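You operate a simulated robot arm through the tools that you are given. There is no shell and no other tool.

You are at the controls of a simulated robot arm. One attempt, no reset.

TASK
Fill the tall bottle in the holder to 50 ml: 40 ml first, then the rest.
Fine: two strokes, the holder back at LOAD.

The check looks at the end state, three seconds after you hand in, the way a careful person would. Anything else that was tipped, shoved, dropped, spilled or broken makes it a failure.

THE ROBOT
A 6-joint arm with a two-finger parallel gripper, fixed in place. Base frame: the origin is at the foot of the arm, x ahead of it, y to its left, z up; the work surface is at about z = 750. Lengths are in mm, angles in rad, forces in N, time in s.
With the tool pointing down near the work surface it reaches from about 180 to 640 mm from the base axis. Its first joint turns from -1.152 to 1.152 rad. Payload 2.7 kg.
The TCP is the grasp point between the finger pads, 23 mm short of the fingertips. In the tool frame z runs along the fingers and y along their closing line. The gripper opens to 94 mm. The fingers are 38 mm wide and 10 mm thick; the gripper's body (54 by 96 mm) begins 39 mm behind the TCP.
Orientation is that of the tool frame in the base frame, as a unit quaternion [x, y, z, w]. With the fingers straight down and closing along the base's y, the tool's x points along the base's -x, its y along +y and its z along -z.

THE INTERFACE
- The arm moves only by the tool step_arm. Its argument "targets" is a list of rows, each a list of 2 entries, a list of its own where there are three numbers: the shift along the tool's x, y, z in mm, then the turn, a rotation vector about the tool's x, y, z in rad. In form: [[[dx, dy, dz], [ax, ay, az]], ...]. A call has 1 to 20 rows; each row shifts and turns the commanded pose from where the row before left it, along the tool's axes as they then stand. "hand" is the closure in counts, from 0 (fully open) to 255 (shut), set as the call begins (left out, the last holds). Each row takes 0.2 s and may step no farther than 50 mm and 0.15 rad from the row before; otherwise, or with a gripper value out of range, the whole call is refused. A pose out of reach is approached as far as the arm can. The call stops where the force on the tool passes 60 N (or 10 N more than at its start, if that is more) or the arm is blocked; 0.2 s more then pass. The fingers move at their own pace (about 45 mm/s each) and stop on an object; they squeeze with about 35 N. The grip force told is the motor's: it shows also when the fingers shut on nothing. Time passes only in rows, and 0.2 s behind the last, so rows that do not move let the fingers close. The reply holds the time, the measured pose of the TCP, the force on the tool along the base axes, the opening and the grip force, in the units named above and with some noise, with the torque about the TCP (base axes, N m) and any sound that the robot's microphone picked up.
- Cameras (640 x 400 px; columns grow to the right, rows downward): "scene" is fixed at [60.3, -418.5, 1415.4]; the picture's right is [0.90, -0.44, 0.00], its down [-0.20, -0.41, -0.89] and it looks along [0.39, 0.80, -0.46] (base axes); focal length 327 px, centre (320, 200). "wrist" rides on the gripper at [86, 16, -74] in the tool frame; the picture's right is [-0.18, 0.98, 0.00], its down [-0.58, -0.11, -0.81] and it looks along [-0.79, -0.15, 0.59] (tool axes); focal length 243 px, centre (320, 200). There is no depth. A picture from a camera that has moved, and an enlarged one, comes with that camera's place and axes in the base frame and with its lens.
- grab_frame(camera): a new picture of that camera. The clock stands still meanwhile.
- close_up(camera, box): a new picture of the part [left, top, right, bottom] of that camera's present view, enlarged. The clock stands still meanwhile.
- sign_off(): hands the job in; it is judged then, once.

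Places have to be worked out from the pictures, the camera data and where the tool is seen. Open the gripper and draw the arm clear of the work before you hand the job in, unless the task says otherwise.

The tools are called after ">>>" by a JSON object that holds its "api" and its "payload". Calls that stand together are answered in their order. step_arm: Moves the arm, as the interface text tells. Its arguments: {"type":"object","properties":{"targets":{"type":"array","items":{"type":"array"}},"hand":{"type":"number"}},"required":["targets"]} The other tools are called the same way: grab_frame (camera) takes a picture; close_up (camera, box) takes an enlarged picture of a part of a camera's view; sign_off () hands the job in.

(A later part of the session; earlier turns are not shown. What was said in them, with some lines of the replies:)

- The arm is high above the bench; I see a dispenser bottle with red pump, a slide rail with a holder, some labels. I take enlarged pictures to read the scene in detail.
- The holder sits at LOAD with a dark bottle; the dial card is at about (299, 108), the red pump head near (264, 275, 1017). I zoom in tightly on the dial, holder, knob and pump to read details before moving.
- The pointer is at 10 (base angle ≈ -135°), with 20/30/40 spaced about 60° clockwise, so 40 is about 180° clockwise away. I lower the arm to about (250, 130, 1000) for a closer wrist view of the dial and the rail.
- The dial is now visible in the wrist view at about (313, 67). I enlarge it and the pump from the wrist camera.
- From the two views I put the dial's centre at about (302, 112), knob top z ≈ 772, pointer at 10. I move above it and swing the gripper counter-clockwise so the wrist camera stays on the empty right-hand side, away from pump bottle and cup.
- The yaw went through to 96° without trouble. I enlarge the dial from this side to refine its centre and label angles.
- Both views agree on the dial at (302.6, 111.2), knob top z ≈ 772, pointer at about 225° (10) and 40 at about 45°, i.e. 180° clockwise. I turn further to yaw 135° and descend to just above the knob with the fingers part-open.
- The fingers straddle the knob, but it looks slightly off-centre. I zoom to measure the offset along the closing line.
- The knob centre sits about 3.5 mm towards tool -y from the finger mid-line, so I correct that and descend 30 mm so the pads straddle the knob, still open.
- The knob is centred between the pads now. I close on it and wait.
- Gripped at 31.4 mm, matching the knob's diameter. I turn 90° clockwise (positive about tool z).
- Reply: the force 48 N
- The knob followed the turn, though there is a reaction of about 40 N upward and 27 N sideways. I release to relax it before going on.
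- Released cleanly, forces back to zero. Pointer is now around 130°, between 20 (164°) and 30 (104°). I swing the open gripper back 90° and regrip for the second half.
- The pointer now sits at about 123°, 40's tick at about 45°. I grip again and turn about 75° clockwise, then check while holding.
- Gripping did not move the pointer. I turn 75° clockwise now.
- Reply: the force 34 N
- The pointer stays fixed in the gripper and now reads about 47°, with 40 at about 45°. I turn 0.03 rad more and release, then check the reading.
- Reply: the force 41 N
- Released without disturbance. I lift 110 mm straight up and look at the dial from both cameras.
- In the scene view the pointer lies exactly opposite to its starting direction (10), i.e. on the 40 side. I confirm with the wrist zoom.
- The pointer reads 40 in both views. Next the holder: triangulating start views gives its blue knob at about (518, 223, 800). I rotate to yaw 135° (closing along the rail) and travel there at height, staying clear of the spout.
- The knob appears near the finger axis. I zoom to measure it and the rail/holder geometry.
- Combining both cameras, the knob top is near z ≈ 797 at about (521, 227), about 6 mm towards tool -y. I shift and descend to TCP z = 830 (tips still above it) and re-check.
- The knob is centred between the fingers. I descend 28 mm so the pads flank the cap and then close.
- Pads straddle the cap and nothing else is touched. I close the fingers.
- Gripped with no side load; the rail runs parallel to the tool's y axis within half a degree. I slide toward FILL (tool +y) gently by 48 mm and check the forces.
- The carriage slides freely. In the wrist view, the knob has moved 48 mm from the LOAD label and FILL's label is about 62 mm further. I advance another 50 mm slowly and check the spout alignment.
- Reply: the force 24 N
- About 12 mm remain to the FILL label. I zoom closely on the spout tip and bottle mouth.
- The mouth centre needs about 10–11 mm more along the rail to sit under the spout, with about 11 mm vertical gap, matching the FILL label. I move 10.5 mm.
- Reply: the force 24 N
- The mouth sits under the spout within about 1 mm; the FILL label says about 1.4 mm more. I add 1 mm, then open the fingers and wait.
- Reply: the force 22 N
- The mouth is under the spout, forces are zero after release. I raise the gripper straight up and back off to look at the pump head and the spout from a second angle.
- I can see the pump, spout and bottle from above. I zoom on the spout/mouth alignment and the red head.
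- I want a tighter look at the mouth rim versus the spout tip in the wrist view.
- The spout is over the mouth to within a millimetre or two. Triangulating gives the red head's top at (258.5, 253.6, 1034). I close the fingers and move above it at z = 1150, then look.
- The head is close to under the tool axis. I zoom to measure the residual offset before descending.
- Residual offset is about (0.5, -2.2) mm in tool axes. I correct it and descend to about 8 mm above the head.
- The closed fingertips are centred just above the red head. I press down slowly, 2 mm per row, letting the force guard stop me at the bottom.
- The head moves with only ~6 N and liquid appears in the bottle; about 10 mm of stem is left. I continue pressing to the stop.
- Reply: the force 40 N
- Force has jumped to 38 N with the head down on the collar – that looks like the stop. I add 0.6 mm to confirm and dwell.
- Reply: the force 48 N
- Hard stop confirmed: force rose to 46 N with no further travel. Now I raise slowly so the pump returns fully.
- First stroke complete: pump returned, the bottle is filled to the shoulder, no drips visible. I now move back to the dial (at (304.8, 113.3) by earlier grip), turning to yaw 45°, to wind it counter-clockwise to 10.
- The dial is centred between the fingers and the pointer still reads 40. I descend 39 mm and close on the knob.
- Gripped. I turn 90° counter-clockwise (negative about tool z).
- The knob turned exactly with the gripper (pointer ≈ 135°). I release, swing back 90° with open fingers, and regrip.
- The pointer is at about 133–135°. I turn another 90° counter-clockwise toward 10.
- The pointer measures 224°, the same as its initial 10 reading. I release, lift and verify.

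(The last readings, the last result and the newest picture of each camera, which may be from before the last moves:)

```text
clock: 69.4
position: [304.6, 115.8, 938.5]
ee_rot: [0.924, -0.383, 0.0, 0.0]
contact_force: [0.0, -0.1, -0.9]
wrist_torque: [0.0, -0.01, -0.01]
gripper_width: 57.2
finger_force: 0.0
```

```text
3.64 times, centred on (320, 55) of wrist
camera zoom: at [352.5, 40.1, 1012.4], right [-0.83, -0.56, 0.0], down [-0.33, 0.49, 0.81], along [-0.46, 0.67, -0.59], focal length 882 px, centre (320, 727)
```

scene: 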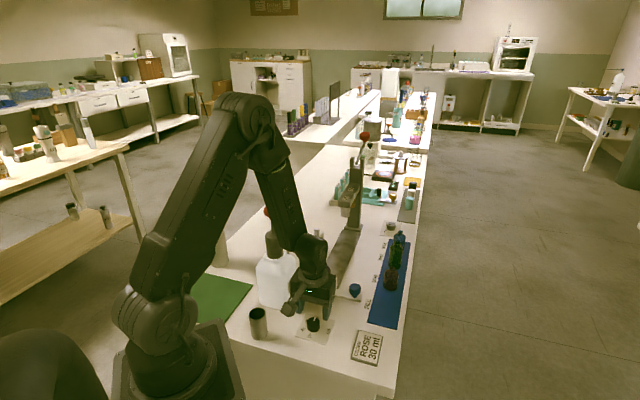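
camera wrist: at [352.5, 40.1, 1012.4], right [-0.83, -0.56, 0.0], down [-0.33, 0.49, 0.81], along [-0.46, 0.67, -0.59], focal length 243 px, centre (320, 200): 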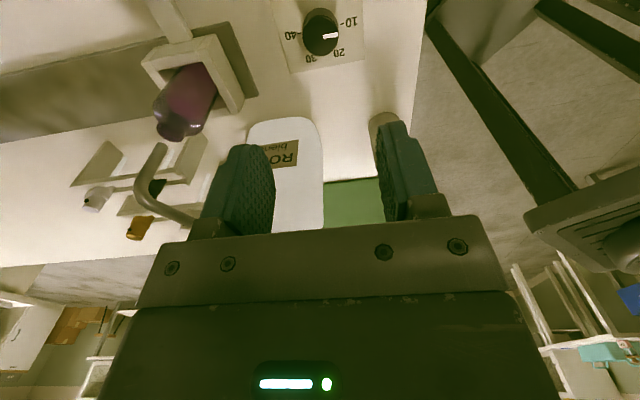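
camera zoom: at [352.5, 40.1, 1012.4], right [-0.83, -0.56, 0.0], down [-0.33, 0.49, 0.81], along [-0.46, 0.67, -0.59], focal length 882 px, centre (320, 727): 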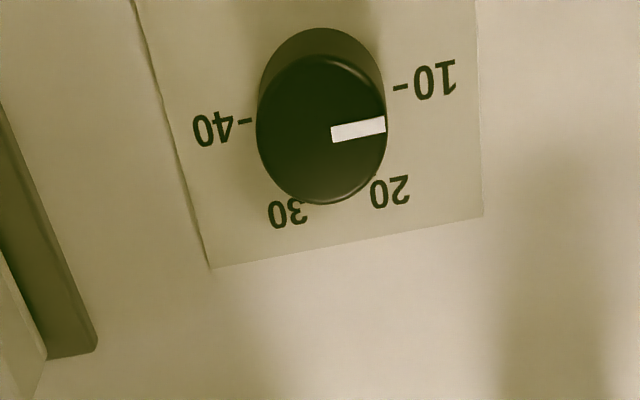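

The dial is exactly as in the first picture: pointer on 10. I raise to 1170, close the fingers and go back over the pump head by reversing the earlier offsets.

>>> {"api": "step_arm", "payload": {"targets": [[[0, 0, -46.6], [0, 0, 0]], [[0, 0, -46.6], [0, 0, 0]], [[0, 0, -46.6], [0, 0, 0]], [[0, 0, -46.6], [0, 0, 0]], [[0, 0, -46.6], [0, 0, 0]], [[-43.8, -23.4, 0], [0, 0, 0]], [[-43.8, -23.4, 0], [0, 0, 0]], [[-43.8, -23.5, 0], [0, 0, 0]], [[0, 0, 0], [0, 0, 0]]], "hand": 255}}

>>> {"api": "close_up", "payload": {"camera": "wrist", "box": [270, 0, 370, 110]}}

>>> {"api": "close_up", "payload": {"camera": "scene", "box": [300, 240, 350, 310]}}

```text
clock: 71.4
position: [260.6, 257.9, 1169.9]
ee_rot: [0.924, -0.383, 0.0, 0.0]
contact_force: [-0.4, 1.1, 0.5]
wrist_torque: [-0.01, -0.02, -0.03]
gripper_width: 0.0
finger_force: 35.5
```

```text
3.64 times, centred on (320, 55) of wrist
camera zoom: at [308.9, 183.0, 1244.5], right [-0.83, -0.56, 0.0], down [-0.33, 0.49, 0.81], along [-0.45, 0.67, -0.59], focal length 882 px, centre (320, 727)
```

zoom: 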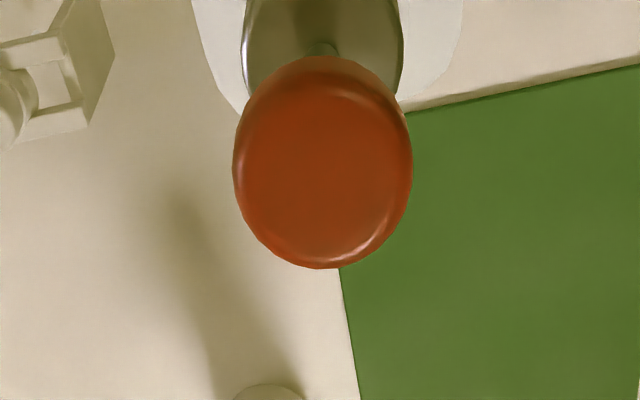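

```text
5.71 times, centred on (325, 275) of scene
camera zoom: at [60.3, -418.4, 1415.4], right [0.9, -0.44, 0.0], down [-0.2, -0.41, -0.89], along [0.39, 0.8, -0.46], focal length 1869 px, centre (291, -229)
```

zoom: 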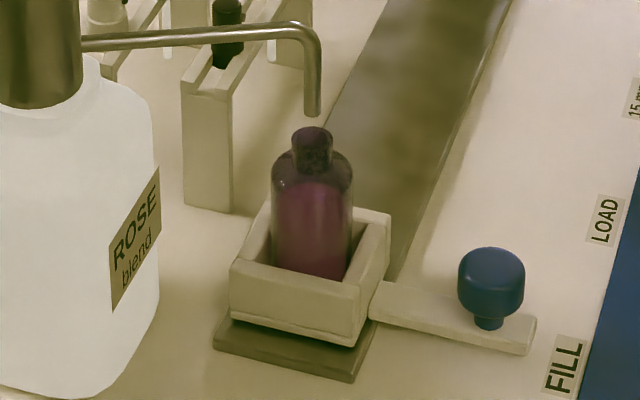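

The bottle and holder are unchanged and the head is centred. I descend to just above the head and begin the second, slow press.

>>> {"api": "step_arm", "payload": {"targets": [[[0, 0, 35], [0, 0, 0]], [[0, 0, 35], [0, 0, 0]], [[0, 0, 34], [0, 0, 0]], [[0, 0, 0], [0, 0, 0]]]}}

>>> {"api": "step_arm", "payload": {"targets": [[[0, 0, 2], [0, 0, 0]], [[0, 0, 2], [0, 0, 0]], [[0, 0, 2], [0, 0, 0]], [[0, 0, 2], [0, 0, 0]], [[0, 0, 2], [0, 0, 0]], [[0, 0, 2], [0, 0, 0]], [[0, 0, 2], [0, 0, 0]], [[0, 0, 2], [0, 0, 0]], [[0, 0, 2], [0, 0, 0]], [[0, 0, 2], [0, 0, 0]], [[0, 0, 2], [0, 0, 0]], [[0, 0, 2], [0, 0, 0]], [[0, 0, 2], [0, 0, 0]], [[0, 0, 2], [0, 0, 0]], [[0, 0, 2], [0, 0, 0]], [[0, 0, 2], [0, 0, 0]], [[0, 0, 2], [0, 0, 0]], [[0, 0, 2], [0, 0, 0]], [[0, 0, 2], [0, 0, 0]], [[0, 0, 2], [0, 0, 0]]]}}

>>> {"api": "close_up", "payload": {"camera": "scene", "box": [240, 180, 340, 290]}}

```text
clock: 72.4
position: [260.8, 254.7, 1065.5]
ee_rot: [0.924, -0.383, 0.0, 0.0]
contact_force: [0.0, 0.7, 0.0]
wrist_torque: [-0.01, 0.0, 0.02]
gripper_width: 0.0
finger_force: 35.2
```

```text
clock: 75.0
position: [262.1, 257.9, 1048.3]
ee_rot: [0.924, -0.383, 0.003, -0.005]
contact_force: [-3.9, -2.2, 17.4]
wrist_torque: [-0.11, 0.11, 0.0]
gripper_width: 0.2
finger_force: 34.7
stopped in row 13: the force on the tool passed its limit at 63 N (the readings are from after the stop); the commanded pose is now the measured one
```

```text
3.64 times, centred on (290, 235) of scene
camera zoom: at [60.1, -418.7, 1415.3], right [0.9, -0.44, 0.0], down [-0.2, -0.41, -0.89], along [0.39, 0.8, -0.46], focal length 1189 px, centre (429, 73)
```

zoom: 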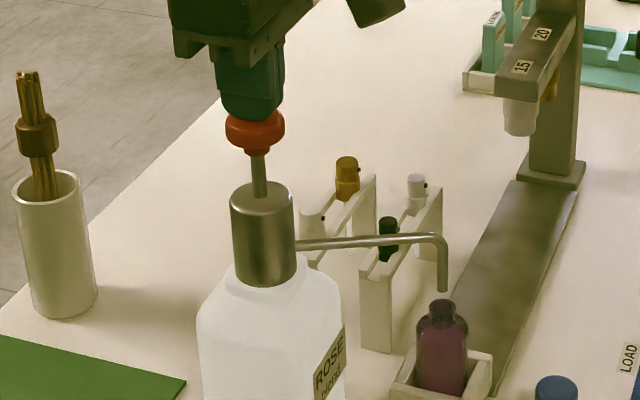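

The press met a hard stop after about 10 mm of travel – a quarter of the first stroke, as the dial at 10 should give. I press 0.8 mm more to confirm the stop is really reached, with dwell.

>>> {"api": "step_arm", "payload": {"targets": [[[0, 0, 0.8], [0, 0, 0]], [[0, 0, 0.8], [0, 0, 0]], [[0, 0, 0], [0, 0, 0]], [[0, 0, 0], [0, 0, 0]]]}}

>>> {"api": "close_up", "payload": {"camera": "scene", "box": [240, 195, 340, 290]}}

```text
clock: 76.0
position: [261.9, 256.6, 1047.7]
ee_rot: [0.924, -0.382, 0.003, -0.007]
contact_force: [-9.8, -7.3, 42.8]
wrist_torque: [-0.22, 0.24, 0.03]
gripper_width: 0.1
finger_force: 34.8
```

```text
4.21 times, centred on (290, 242) of scene
camera zoom: at [59.6, -419.0, 1415.3], right [0.9, -0.44, 0.0], down [-0.2, -0.41, -0.89], along [0.39, 0.8, -0.46], focal length 1377 px, centre (446, 21)
```

zoom: 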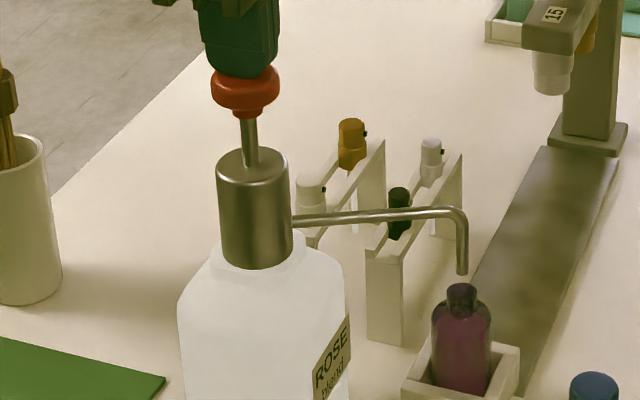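

The force rose to 43 N with no travel, so the stop is reached: second stroke done. I raise slowly to let the pump return.

>>> {"api": "step_arm", "payload": {"targets": [[[0, 0, -2], [0, 0, 0]], [[0, 0, -2], [0, 0, 0]], [[0, 0, -2], [0, 0, 0]], [[0, 0, -2], [0, 0, 0]], [[0, 0, -2], [0, 0, 0]], [[0, 0, -2], [0, 0, 0]], [[0, 0, -3], [0, 0, 0]], [[0, 0, -3], [0, 0, 0]], [[0, 0, -5], [0, 0, 0]], [[0, 0, -30], [0, 0, 0]], [[0, 0, -40], [0, 0, 0]], [[0, 0, -30], [0, 0, 0]], [[0, 0, 0], [0, 0, 0]]]}}

>>> {"api": "close_up", "payload": {"camera": "scene", "box": [240, 195, 340, 310]}}

>>> {"api": "close_up", "payload": {"camera": "scene", "box": [300, 240, 350, 310]}}

```text
clock: 78.8
position: [261.3, 255.3, 1168.6]
ee_rot: [0.924, -0.383, 0.002, -0.003]
contact_force: [0.0, -0.5, -0.2]
wrist_torque: [0.02, 0.0, 0.01]
gripper_width: 0.0
finger_force: 35.1
```

```text
3.48 times, centred on (290, 252) of scene
camera zoom: at [60.3, -418.5, 1415.4], right [0.9, -0.44, 0.0], down [-0.2, -0.41, -0.89], along [0.39, 0.8, -0.46], focal length 1138 px, centre (424, 17)
```

zoom: 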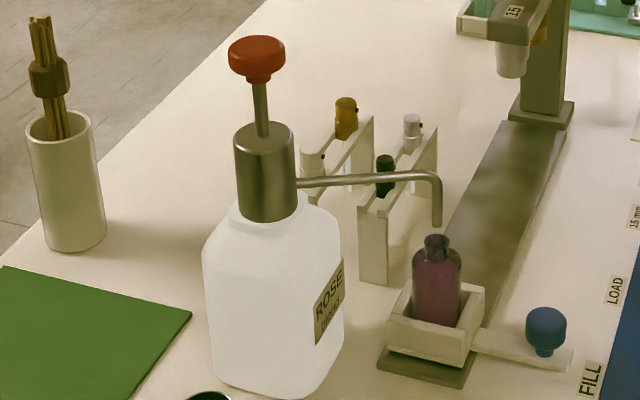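

```text
5.71 times, centred on (325, 275) of scene
camera zoom: at [60.3, -418.5, 1415.4], right [0.9, -0.44, 0.0], down [-0.2, -0.41, -0.89], along [0.39, 0.8, -0.46], focal length 1869 px, centre (291, -229)
```

zoom: 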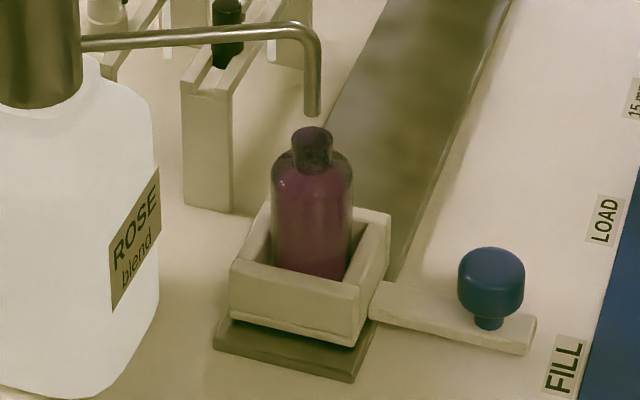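

The pump is back up and the level has risen to the shoulder; the strokes are done. I travel back to above the holder knob at FILL by reversing my earlier offsets, fingers part-open, and stop at z ≈ 880 to check.

>>> {"api": "step_arm", "payload": {"targets": [[[41.7, 2.2, 0], [-0.007, -0.0014, 0]], [[41.7, 2.2, 0], [0, 0, 0]], [[41.7, 2.2, 0], [0, 0, 0]], [[41.6, 2.2, 0], [0, 0, 0]], [[41.6, 2.2, 0], [0, 0, 0]], [[-1.4, -33, 0], [0, 0, 0]], [[-1.4, -33, 0], [0, 0, 0]], [[0, 0, 48], [0, 0, 0]], [[0, 0, 48], [0, 0, 0]], [[0, 0, 48], [0, 0, 0]], [[0, 0, 48], [0, 0, 0]], [[0, 0, 48], [0, 0, 0]], [[0, 0, 48], [0, 0, 0]], [[0, 0, 0], [0, 0, 0]]], "hand": 80}}

>>> {"api": "close_up", "payload": {"camera": "wrist", "box": [220, 20, 440, 200]}}

>>> {"api": "close_up", "payload": {"camera": "scene", "box": [290, 200, 400, 310]}}

```text
clock: 81.8
position: [444.8, 150.7, 877.4]
ee_rot: [0.924, -0.383, -0.002, -0.001]
contact_force: [0.6, -0.1, -0.1]
wrist_torque: [0.02, -0.03, 0.01]
gripper_width: 64.8
finger_force: 0.0
```

```text
2.22 times, centred on (330, 110) of wrist
camera zoom: at [493.1, 75.3, 952.5], right [-0.83, -0.56, 0.0], down [-0.33, 0.49, 0.81], along [-0.46, 0.67, -0.59], focal length 539 px, centre (298, 400)
```

zoom: 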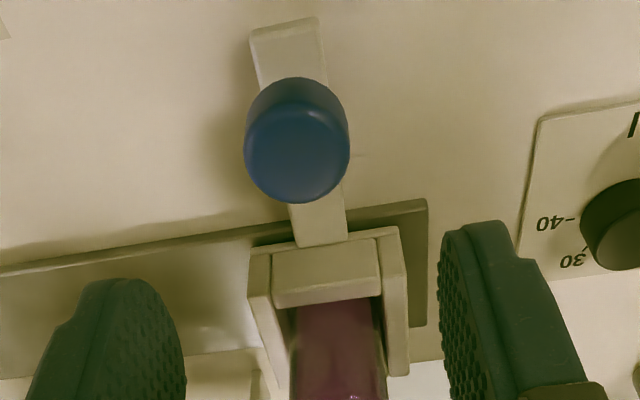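

```text
3.64 times, centred on (345, 255) of scene
camera zoom: at [60.3, -418.5, 1415.4], right [0.9, -0.44, 0.0], down [-0.2, -0.41, -0.89], along [0.39, 0.8, -0.46], focal length 1189 px, centre (229, 0)
```

zoom: 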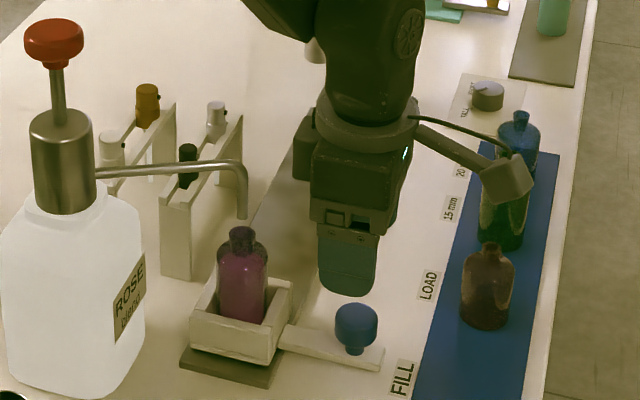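

The knob is centred under the fingers. I descend 75 mm to the earlier grip height and close.

>>> {"api": "step_arm", "payload": {"targets": [[[0, 0, 30], [0, 0, 0]], [[0, 0, 25], [0, 0, 0]], [[0, 0, 12], [0, 0, 0]], [[0, 0, 8], [0, 0, 0]], [[0, 0, 0], [0, 0, 0]]]}}

>>> {"api": "step_arm", "payload": {"targets": [[[0, 0, 0], [0, 0, 0]], [[0, 0, 0], [0, 0, 0]], [[0, 0, 0], [0, 0, 0]], [[0, 0, 0], [0, 0, 0]]], "hand": 255}}

>>> {"api": "close_up", "payload": {"camera": "wrist", "box": [200, 60, 440, 240]}}

```text
clock: 83.0
position: [445.0, 150.6, 804.5]
ee_rot: [0.924, -0.383, -0.001, 0.0]
contact_force: [0.5, 0.0, -0.1]
wrist_torque: [0.03, -0.01, 0.01]
gripper_width: 64.4
finger_force: 0.0
```

```text
clock: 84.0
position: [444.9, 150.9, 804.1]
ee_rot: [0.924, -0.383, -0.001, 0.0]
contact_force: [-1.3, -1.3, 0.1]
wrist_torque: [-0.02, 0.07, 0.01]
gripper_width: 31.0
finger_force: 44.6
```

```text
2.22 times, centred on (320, 150) of wrist
camera zoom: at [493.7, 75.9, 879.2], right [-0.83, -0.56, 0.0], down [-0.33, 0.49, 0.81], along [-0.46, 0.67, -0.59], focal length 539 px, centre (320, 311)
```

zoom: 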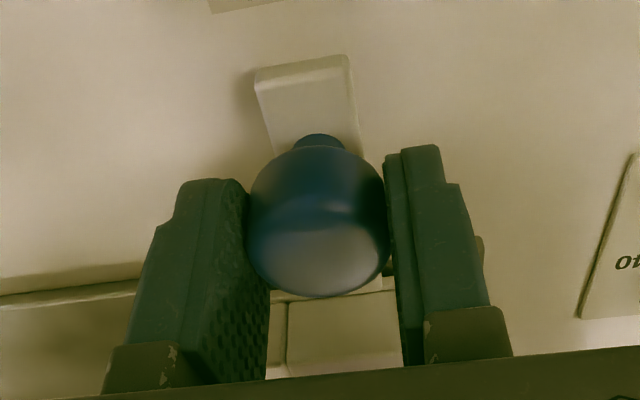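

Gripped again. I slide back toward LOAD (tool -y) smoothly by 95 of the 109.5 mm, then check.

>>> {"api": "step_arm", "payload": {"targets": [[[0, -1, 0], [0, 0, 0]], [[0, -2, 0], [0, 0, 0]], [[0, -3, 0], [0, 0, 0]], [[0, -4, 0], [0, 0, 0]], [[0, -5, 0], [0, 0, 0]], [[0, -6, 0], [0, 0, 0]], [[0, -6, 0], [0, 0, 0]], [[0, -6, 0], [0, 0, 0]], [[0, -6, 0], [0, 0, 0]], [[0, -6, 0], [0, 0, 0]], [[0, -6, 0], [0, 0, 0]], [[0, -6, 0], [0, 0, 0]], [[0, -6, 0], [0, 0, 0]], [[0, -6, 0], [0, 0, 0]], [[0, -6, 0], [0, 0, 0]], [[0, -6, 0], [0, 0, 0]], [[0, -5, 0], [0, 0, 0]], [[0, -4, 0], [0, 0, 0]], [[0, -3, 0], [0, 0, 0]], [[0, -2, 0], [0, 0, 0]]]}}

>>> {"api": "grab_frame", "payload": {"camera": "wrist"}}

>>> {"api": "close_up", "payload": {"camera": "scene", "box": [300, 220, 400, 300]}}

```text
clock: 88.2
position: [511.3, 217.1, 805.1]
ee_rot: [0.924, -0.383, -0.001, 0.0]
contact_force: [-4.5, 2.8, -8.3]
wrist_torque: [0.16, 0.28, 0.05]
gripper_width: 30.9
finger_force: 44.9
```

```text
taken
camera wrist: at [560.7, 142.9, 879.3], right [-0.83, -0.56, 0.0], down [-0.33, 0.49, 0.81], along [-0.46, 0.67, -0.59], focal length 243 px, centre (320, 200)
```

wrist: 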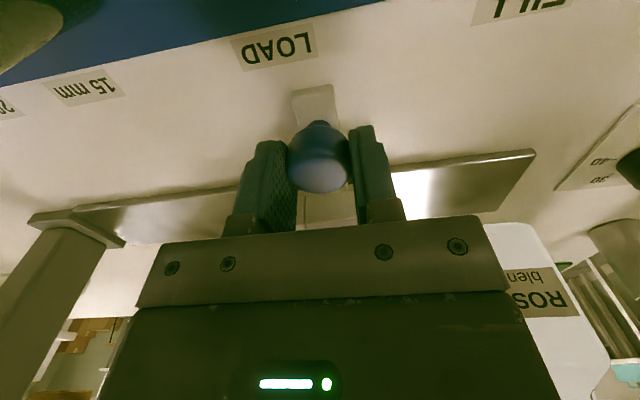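

```text
5.00 times, centred on (350, 260) of scene
camera zoom: at [60.4, -418.4, 1415.4], right [0.9, -0.44, 0.0], down [-0.2, -0.41, -0.89], along [0.39, 0.8, -0.46], focal length 1635 px, centre (170, -100)
```

zoom: 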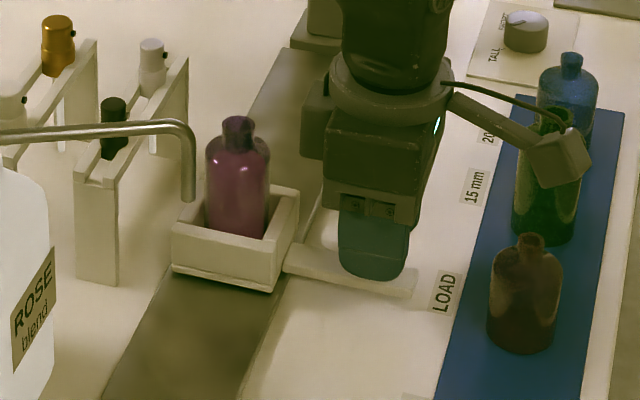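

14.5–15 mm remain by both my count and the LOAD label. I finish the slide.

>>> {"api": "step_arm", "payload": {"targets": [[[0, -2, 0], [0, 0, 0]], [[0, -3, 0], [0, 0, 0]], [[0, -3, 0], [0, 0, 0]], [[0, -3, 0], [0, 0, 0]], [[0, -2, 0], [0, 0, 0]], [[0, -1.5, 0], [0, 0, 0]], [[0, 0, 0], [0, 0, 0]], [[0, 0, 0], [0, 0, 0]]]}}

>>> {"api": "grab_frame", "payload": {"camera": "wrist"}}

>>> {"api": "close_up", "payload": {"camera": "scene", "box": [300, 220, 400, 300]}}

```text
clock: 90.0
position: [522.3, 227.3, 805.3]
ee_rot: [0.924, -0.382, 0.0, 0.0]
contact_force: [-6.3, 6.8, -6.3]
wrist_torque: [0.08, 0.17, -0.01]
gripper_width: 30.9
finger_force: 45.1
```

```text
taken
camera wrist: at [570.9, 153.0, 879.4], right [-0.83, -0.56, 0.0], down [-0.33, 0.49, 0.81], along [-0.46, 0.67, -0.59], focal length 243 px, centre (320, 200)
```

wrist: 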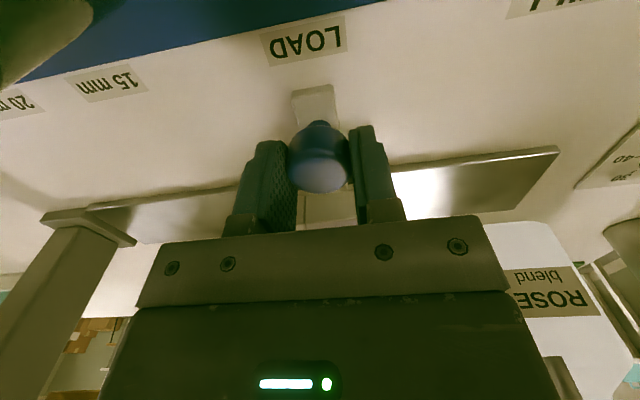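

```text
5.00 times, centred on (350, 260) of scene
camera zoom: at [60.3, -418.3, 1415.5], right [0.9, -0.44, 0.0], down [-0.2, -0.41, -0.89], along [0.39, 0.8, -0.46], focal length 1635 px, centre (170, -100)
```

zoom: 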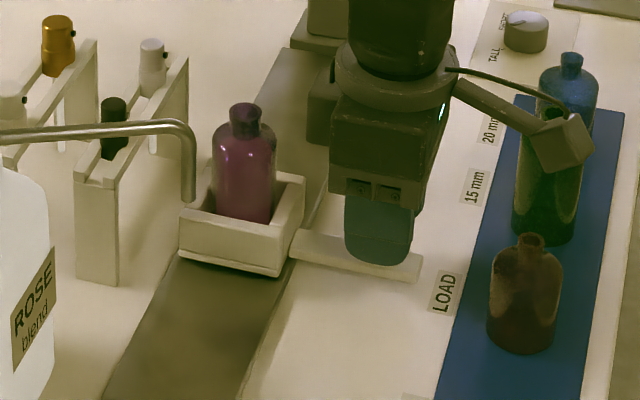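

The holder's corner (275, 277) and the bottle mouth (245, 108) coincide with the original LOAD picture. I open the fingers and lift straight up.

>>> {"api": "step_arm", "payload": {"targets": [[[0, 0, 0], [0, 0, 0]], [[0, 0, 0], [0, 0, 0]], [[0, 0, 0], [0, 0, 0]], [[0, 0, -15], [0, 0, 0]], [[0, 0, -25], [0, 0, 0]], [[0, 0, -45], [0, 0, 0]], [[0, 0, -45], [0, 0, 0]], [[0, 0, -45], [0, 0, 0]], [[0, 0, -45], [0, 0, 0]], [[0, 0, -45], [0, 0, 0]], [[0, 0, 0], [0, 0, 0]]], "hand": 80}}

>>> {"api": "close_up", "payload": {"camera": "scene", "box": [300, 220, 400, 300]}}

>>> {"api": "grab_frame", "payload": {"camera": "wrist"}}

```text
clock: 92.4
position: [522.3, 227.2, 1072.1]
ee_rot: [0.924, -0.383, -0.001, -0.001]
contact_force: [0.4, 0.0, -0.3]
wrist_torque: [0.01, 0.0, 0.03]
gripper_width: 64.2
finger_force: 0.1
```

```text
5.00 times, centred on (350, 260) of scene
camera zoom: at [60.3, -418.5, 1415.4], right [0.9, -0.44, 0.0], down [-0.2, -0.41, -0.89], along [0.39, 0.8, -0.46], focal length 1635 px, centre (170, -100)
```

zoom: 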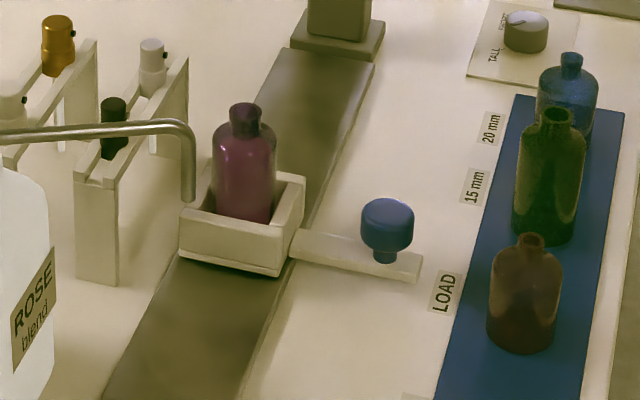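

```text
taken
camera wrist: at [570.8, 152.6, 1146.1], right [-0.83, -0.56, 0.0], down [-0.33, 0.49, 0.81], along [-0.46, 0.67, -0.59], focal length 243 px, centre (320, 200)
```

wrist: 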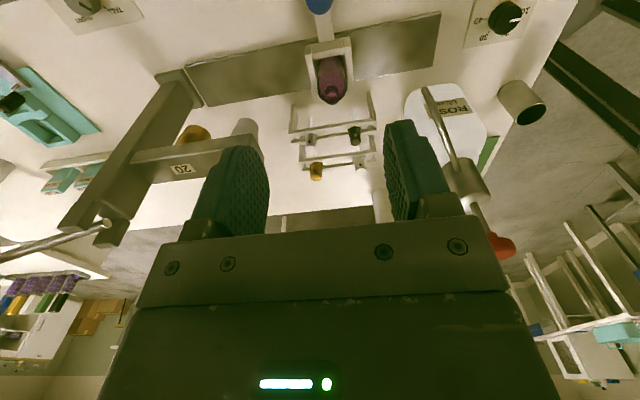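

The holder is back exactly at its original LOAD position and all else is in place. I open fully and withdraw the arm up and back, then take a last look.

>>> {"api": "step_arm", "payload": {"targets": [[[-4.6, 32.8, -33.2], [0, 0, 0]], [[-4.6, 32.8, -33.2], [0, 0, 0]], [[-4.6, 32.8, -33.2], [0, 0, 0]], [[-4.6, 32.8, -33.2], [0, 0, 0]], [[-4.6, 32.8, -33.2], [0, 0, 0]], [[-4.6, 32.8, -33.2], [0, 0, 0]], [[0, 0, 0], [0, 0, 0]], [[0, 0, 0], [0, 0, 0]]], "hand": 0}}

>>> {"api": "grab_frame", "payload": {"camera": "scene"}}

>>> {"api": "close_up", "payload": {"camera": "scene", "box": [180, 180, 440, 370]}}

>>> {"api": "close_up", "payload": {"camera": "scene", "box": [318, 235, 352, 275]}}

```text
clock: 94.2
position: [363.9, 108.4, 1270.2]
ee_rot: [0.924, -0.382, -0.001, -0.001]
contact_force: [-0.2, 0.8, 0.7]
wrist_torque: [-0.01, 0.0, 0.0]
gripper_width: 94.0
finger_force: 0.0
```

```text
taken
```

scene: 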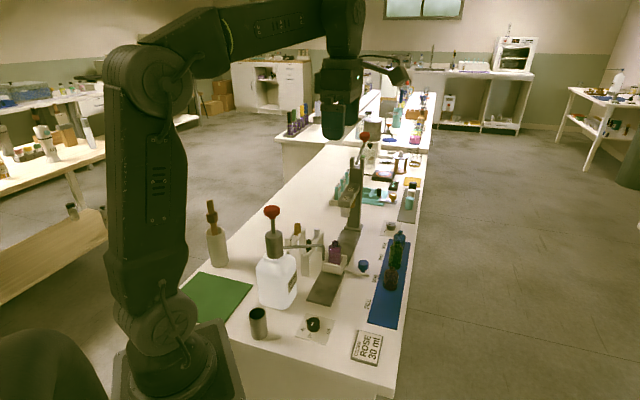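

```text
2.11 times, centred on (310, 275) of scene
camera zoom: at [60.3, -418.5, 1415.4], right [0.9, -0.44, 0.0], down [-0.2, -0.41, -0.89], along [0.39, 0.8, -0.46], focal length 688 px, centre (341, 42)
```

zoom: 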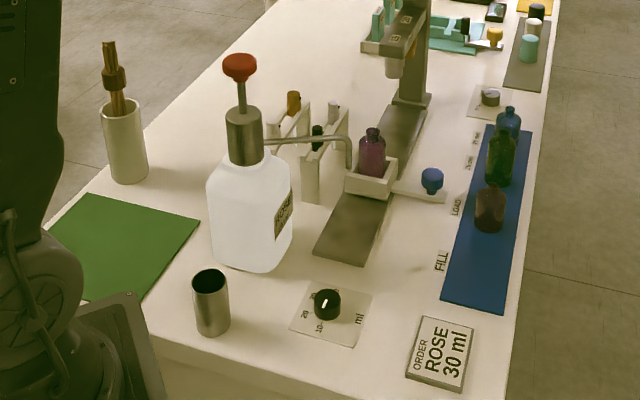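

```text
10.00 times, centred on (335, 255) of scene
camera zoom: at [60.3, -418.5, 1415.4], right [0.9, -0.44, 0.0], down [-0.2, -0.41, -0.89], along [0.39, 0.8, -0.46], focal length 3270 px, centre (170, -350)
```

zoom: 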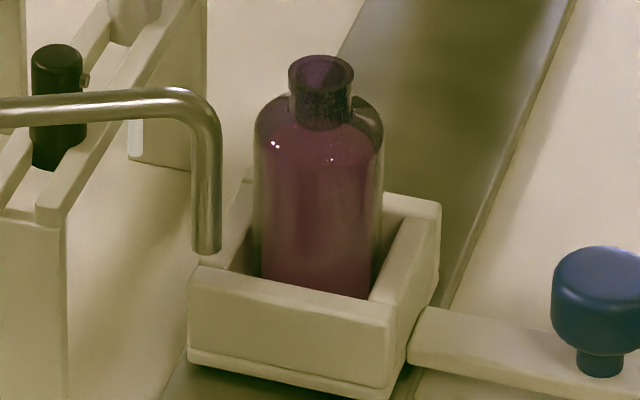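

Bottle filled to the shoulder after a full 40 ml and a full 10 ml stroke, the holder is at LOAD, dial on 10, nothing spilled or displaced, gripper open and arm clear. I hand in.

>>> {"api": "sign_off", "payload": {}}

```text
The job is handed in.
```

The job is handed in. The bottle in the holder got two full strokes: 40 ml with the dial at 40, then 10 ml with it at 10. I didn't measure the volume. The 50 ml rests on the two dial settings, plus the level, which ended at the bottle's shoulder.

- **Strokes:** both went down to a hard stop. The second travelled about a quarter as far as the first, as 10 ml against 40 ml should.
- **Holder:** it is back at LOAD, in the same place as in the first pictures.
- **Dial:** it reads 10, where it was at the start.
- **Everything else:** the last pictures show nothing spilled, tipped or moved. The gripper is open and the arm is clear of the bench.

The order card on the bench says "ROSE 30 ml"; I followed your 50 ml instead.
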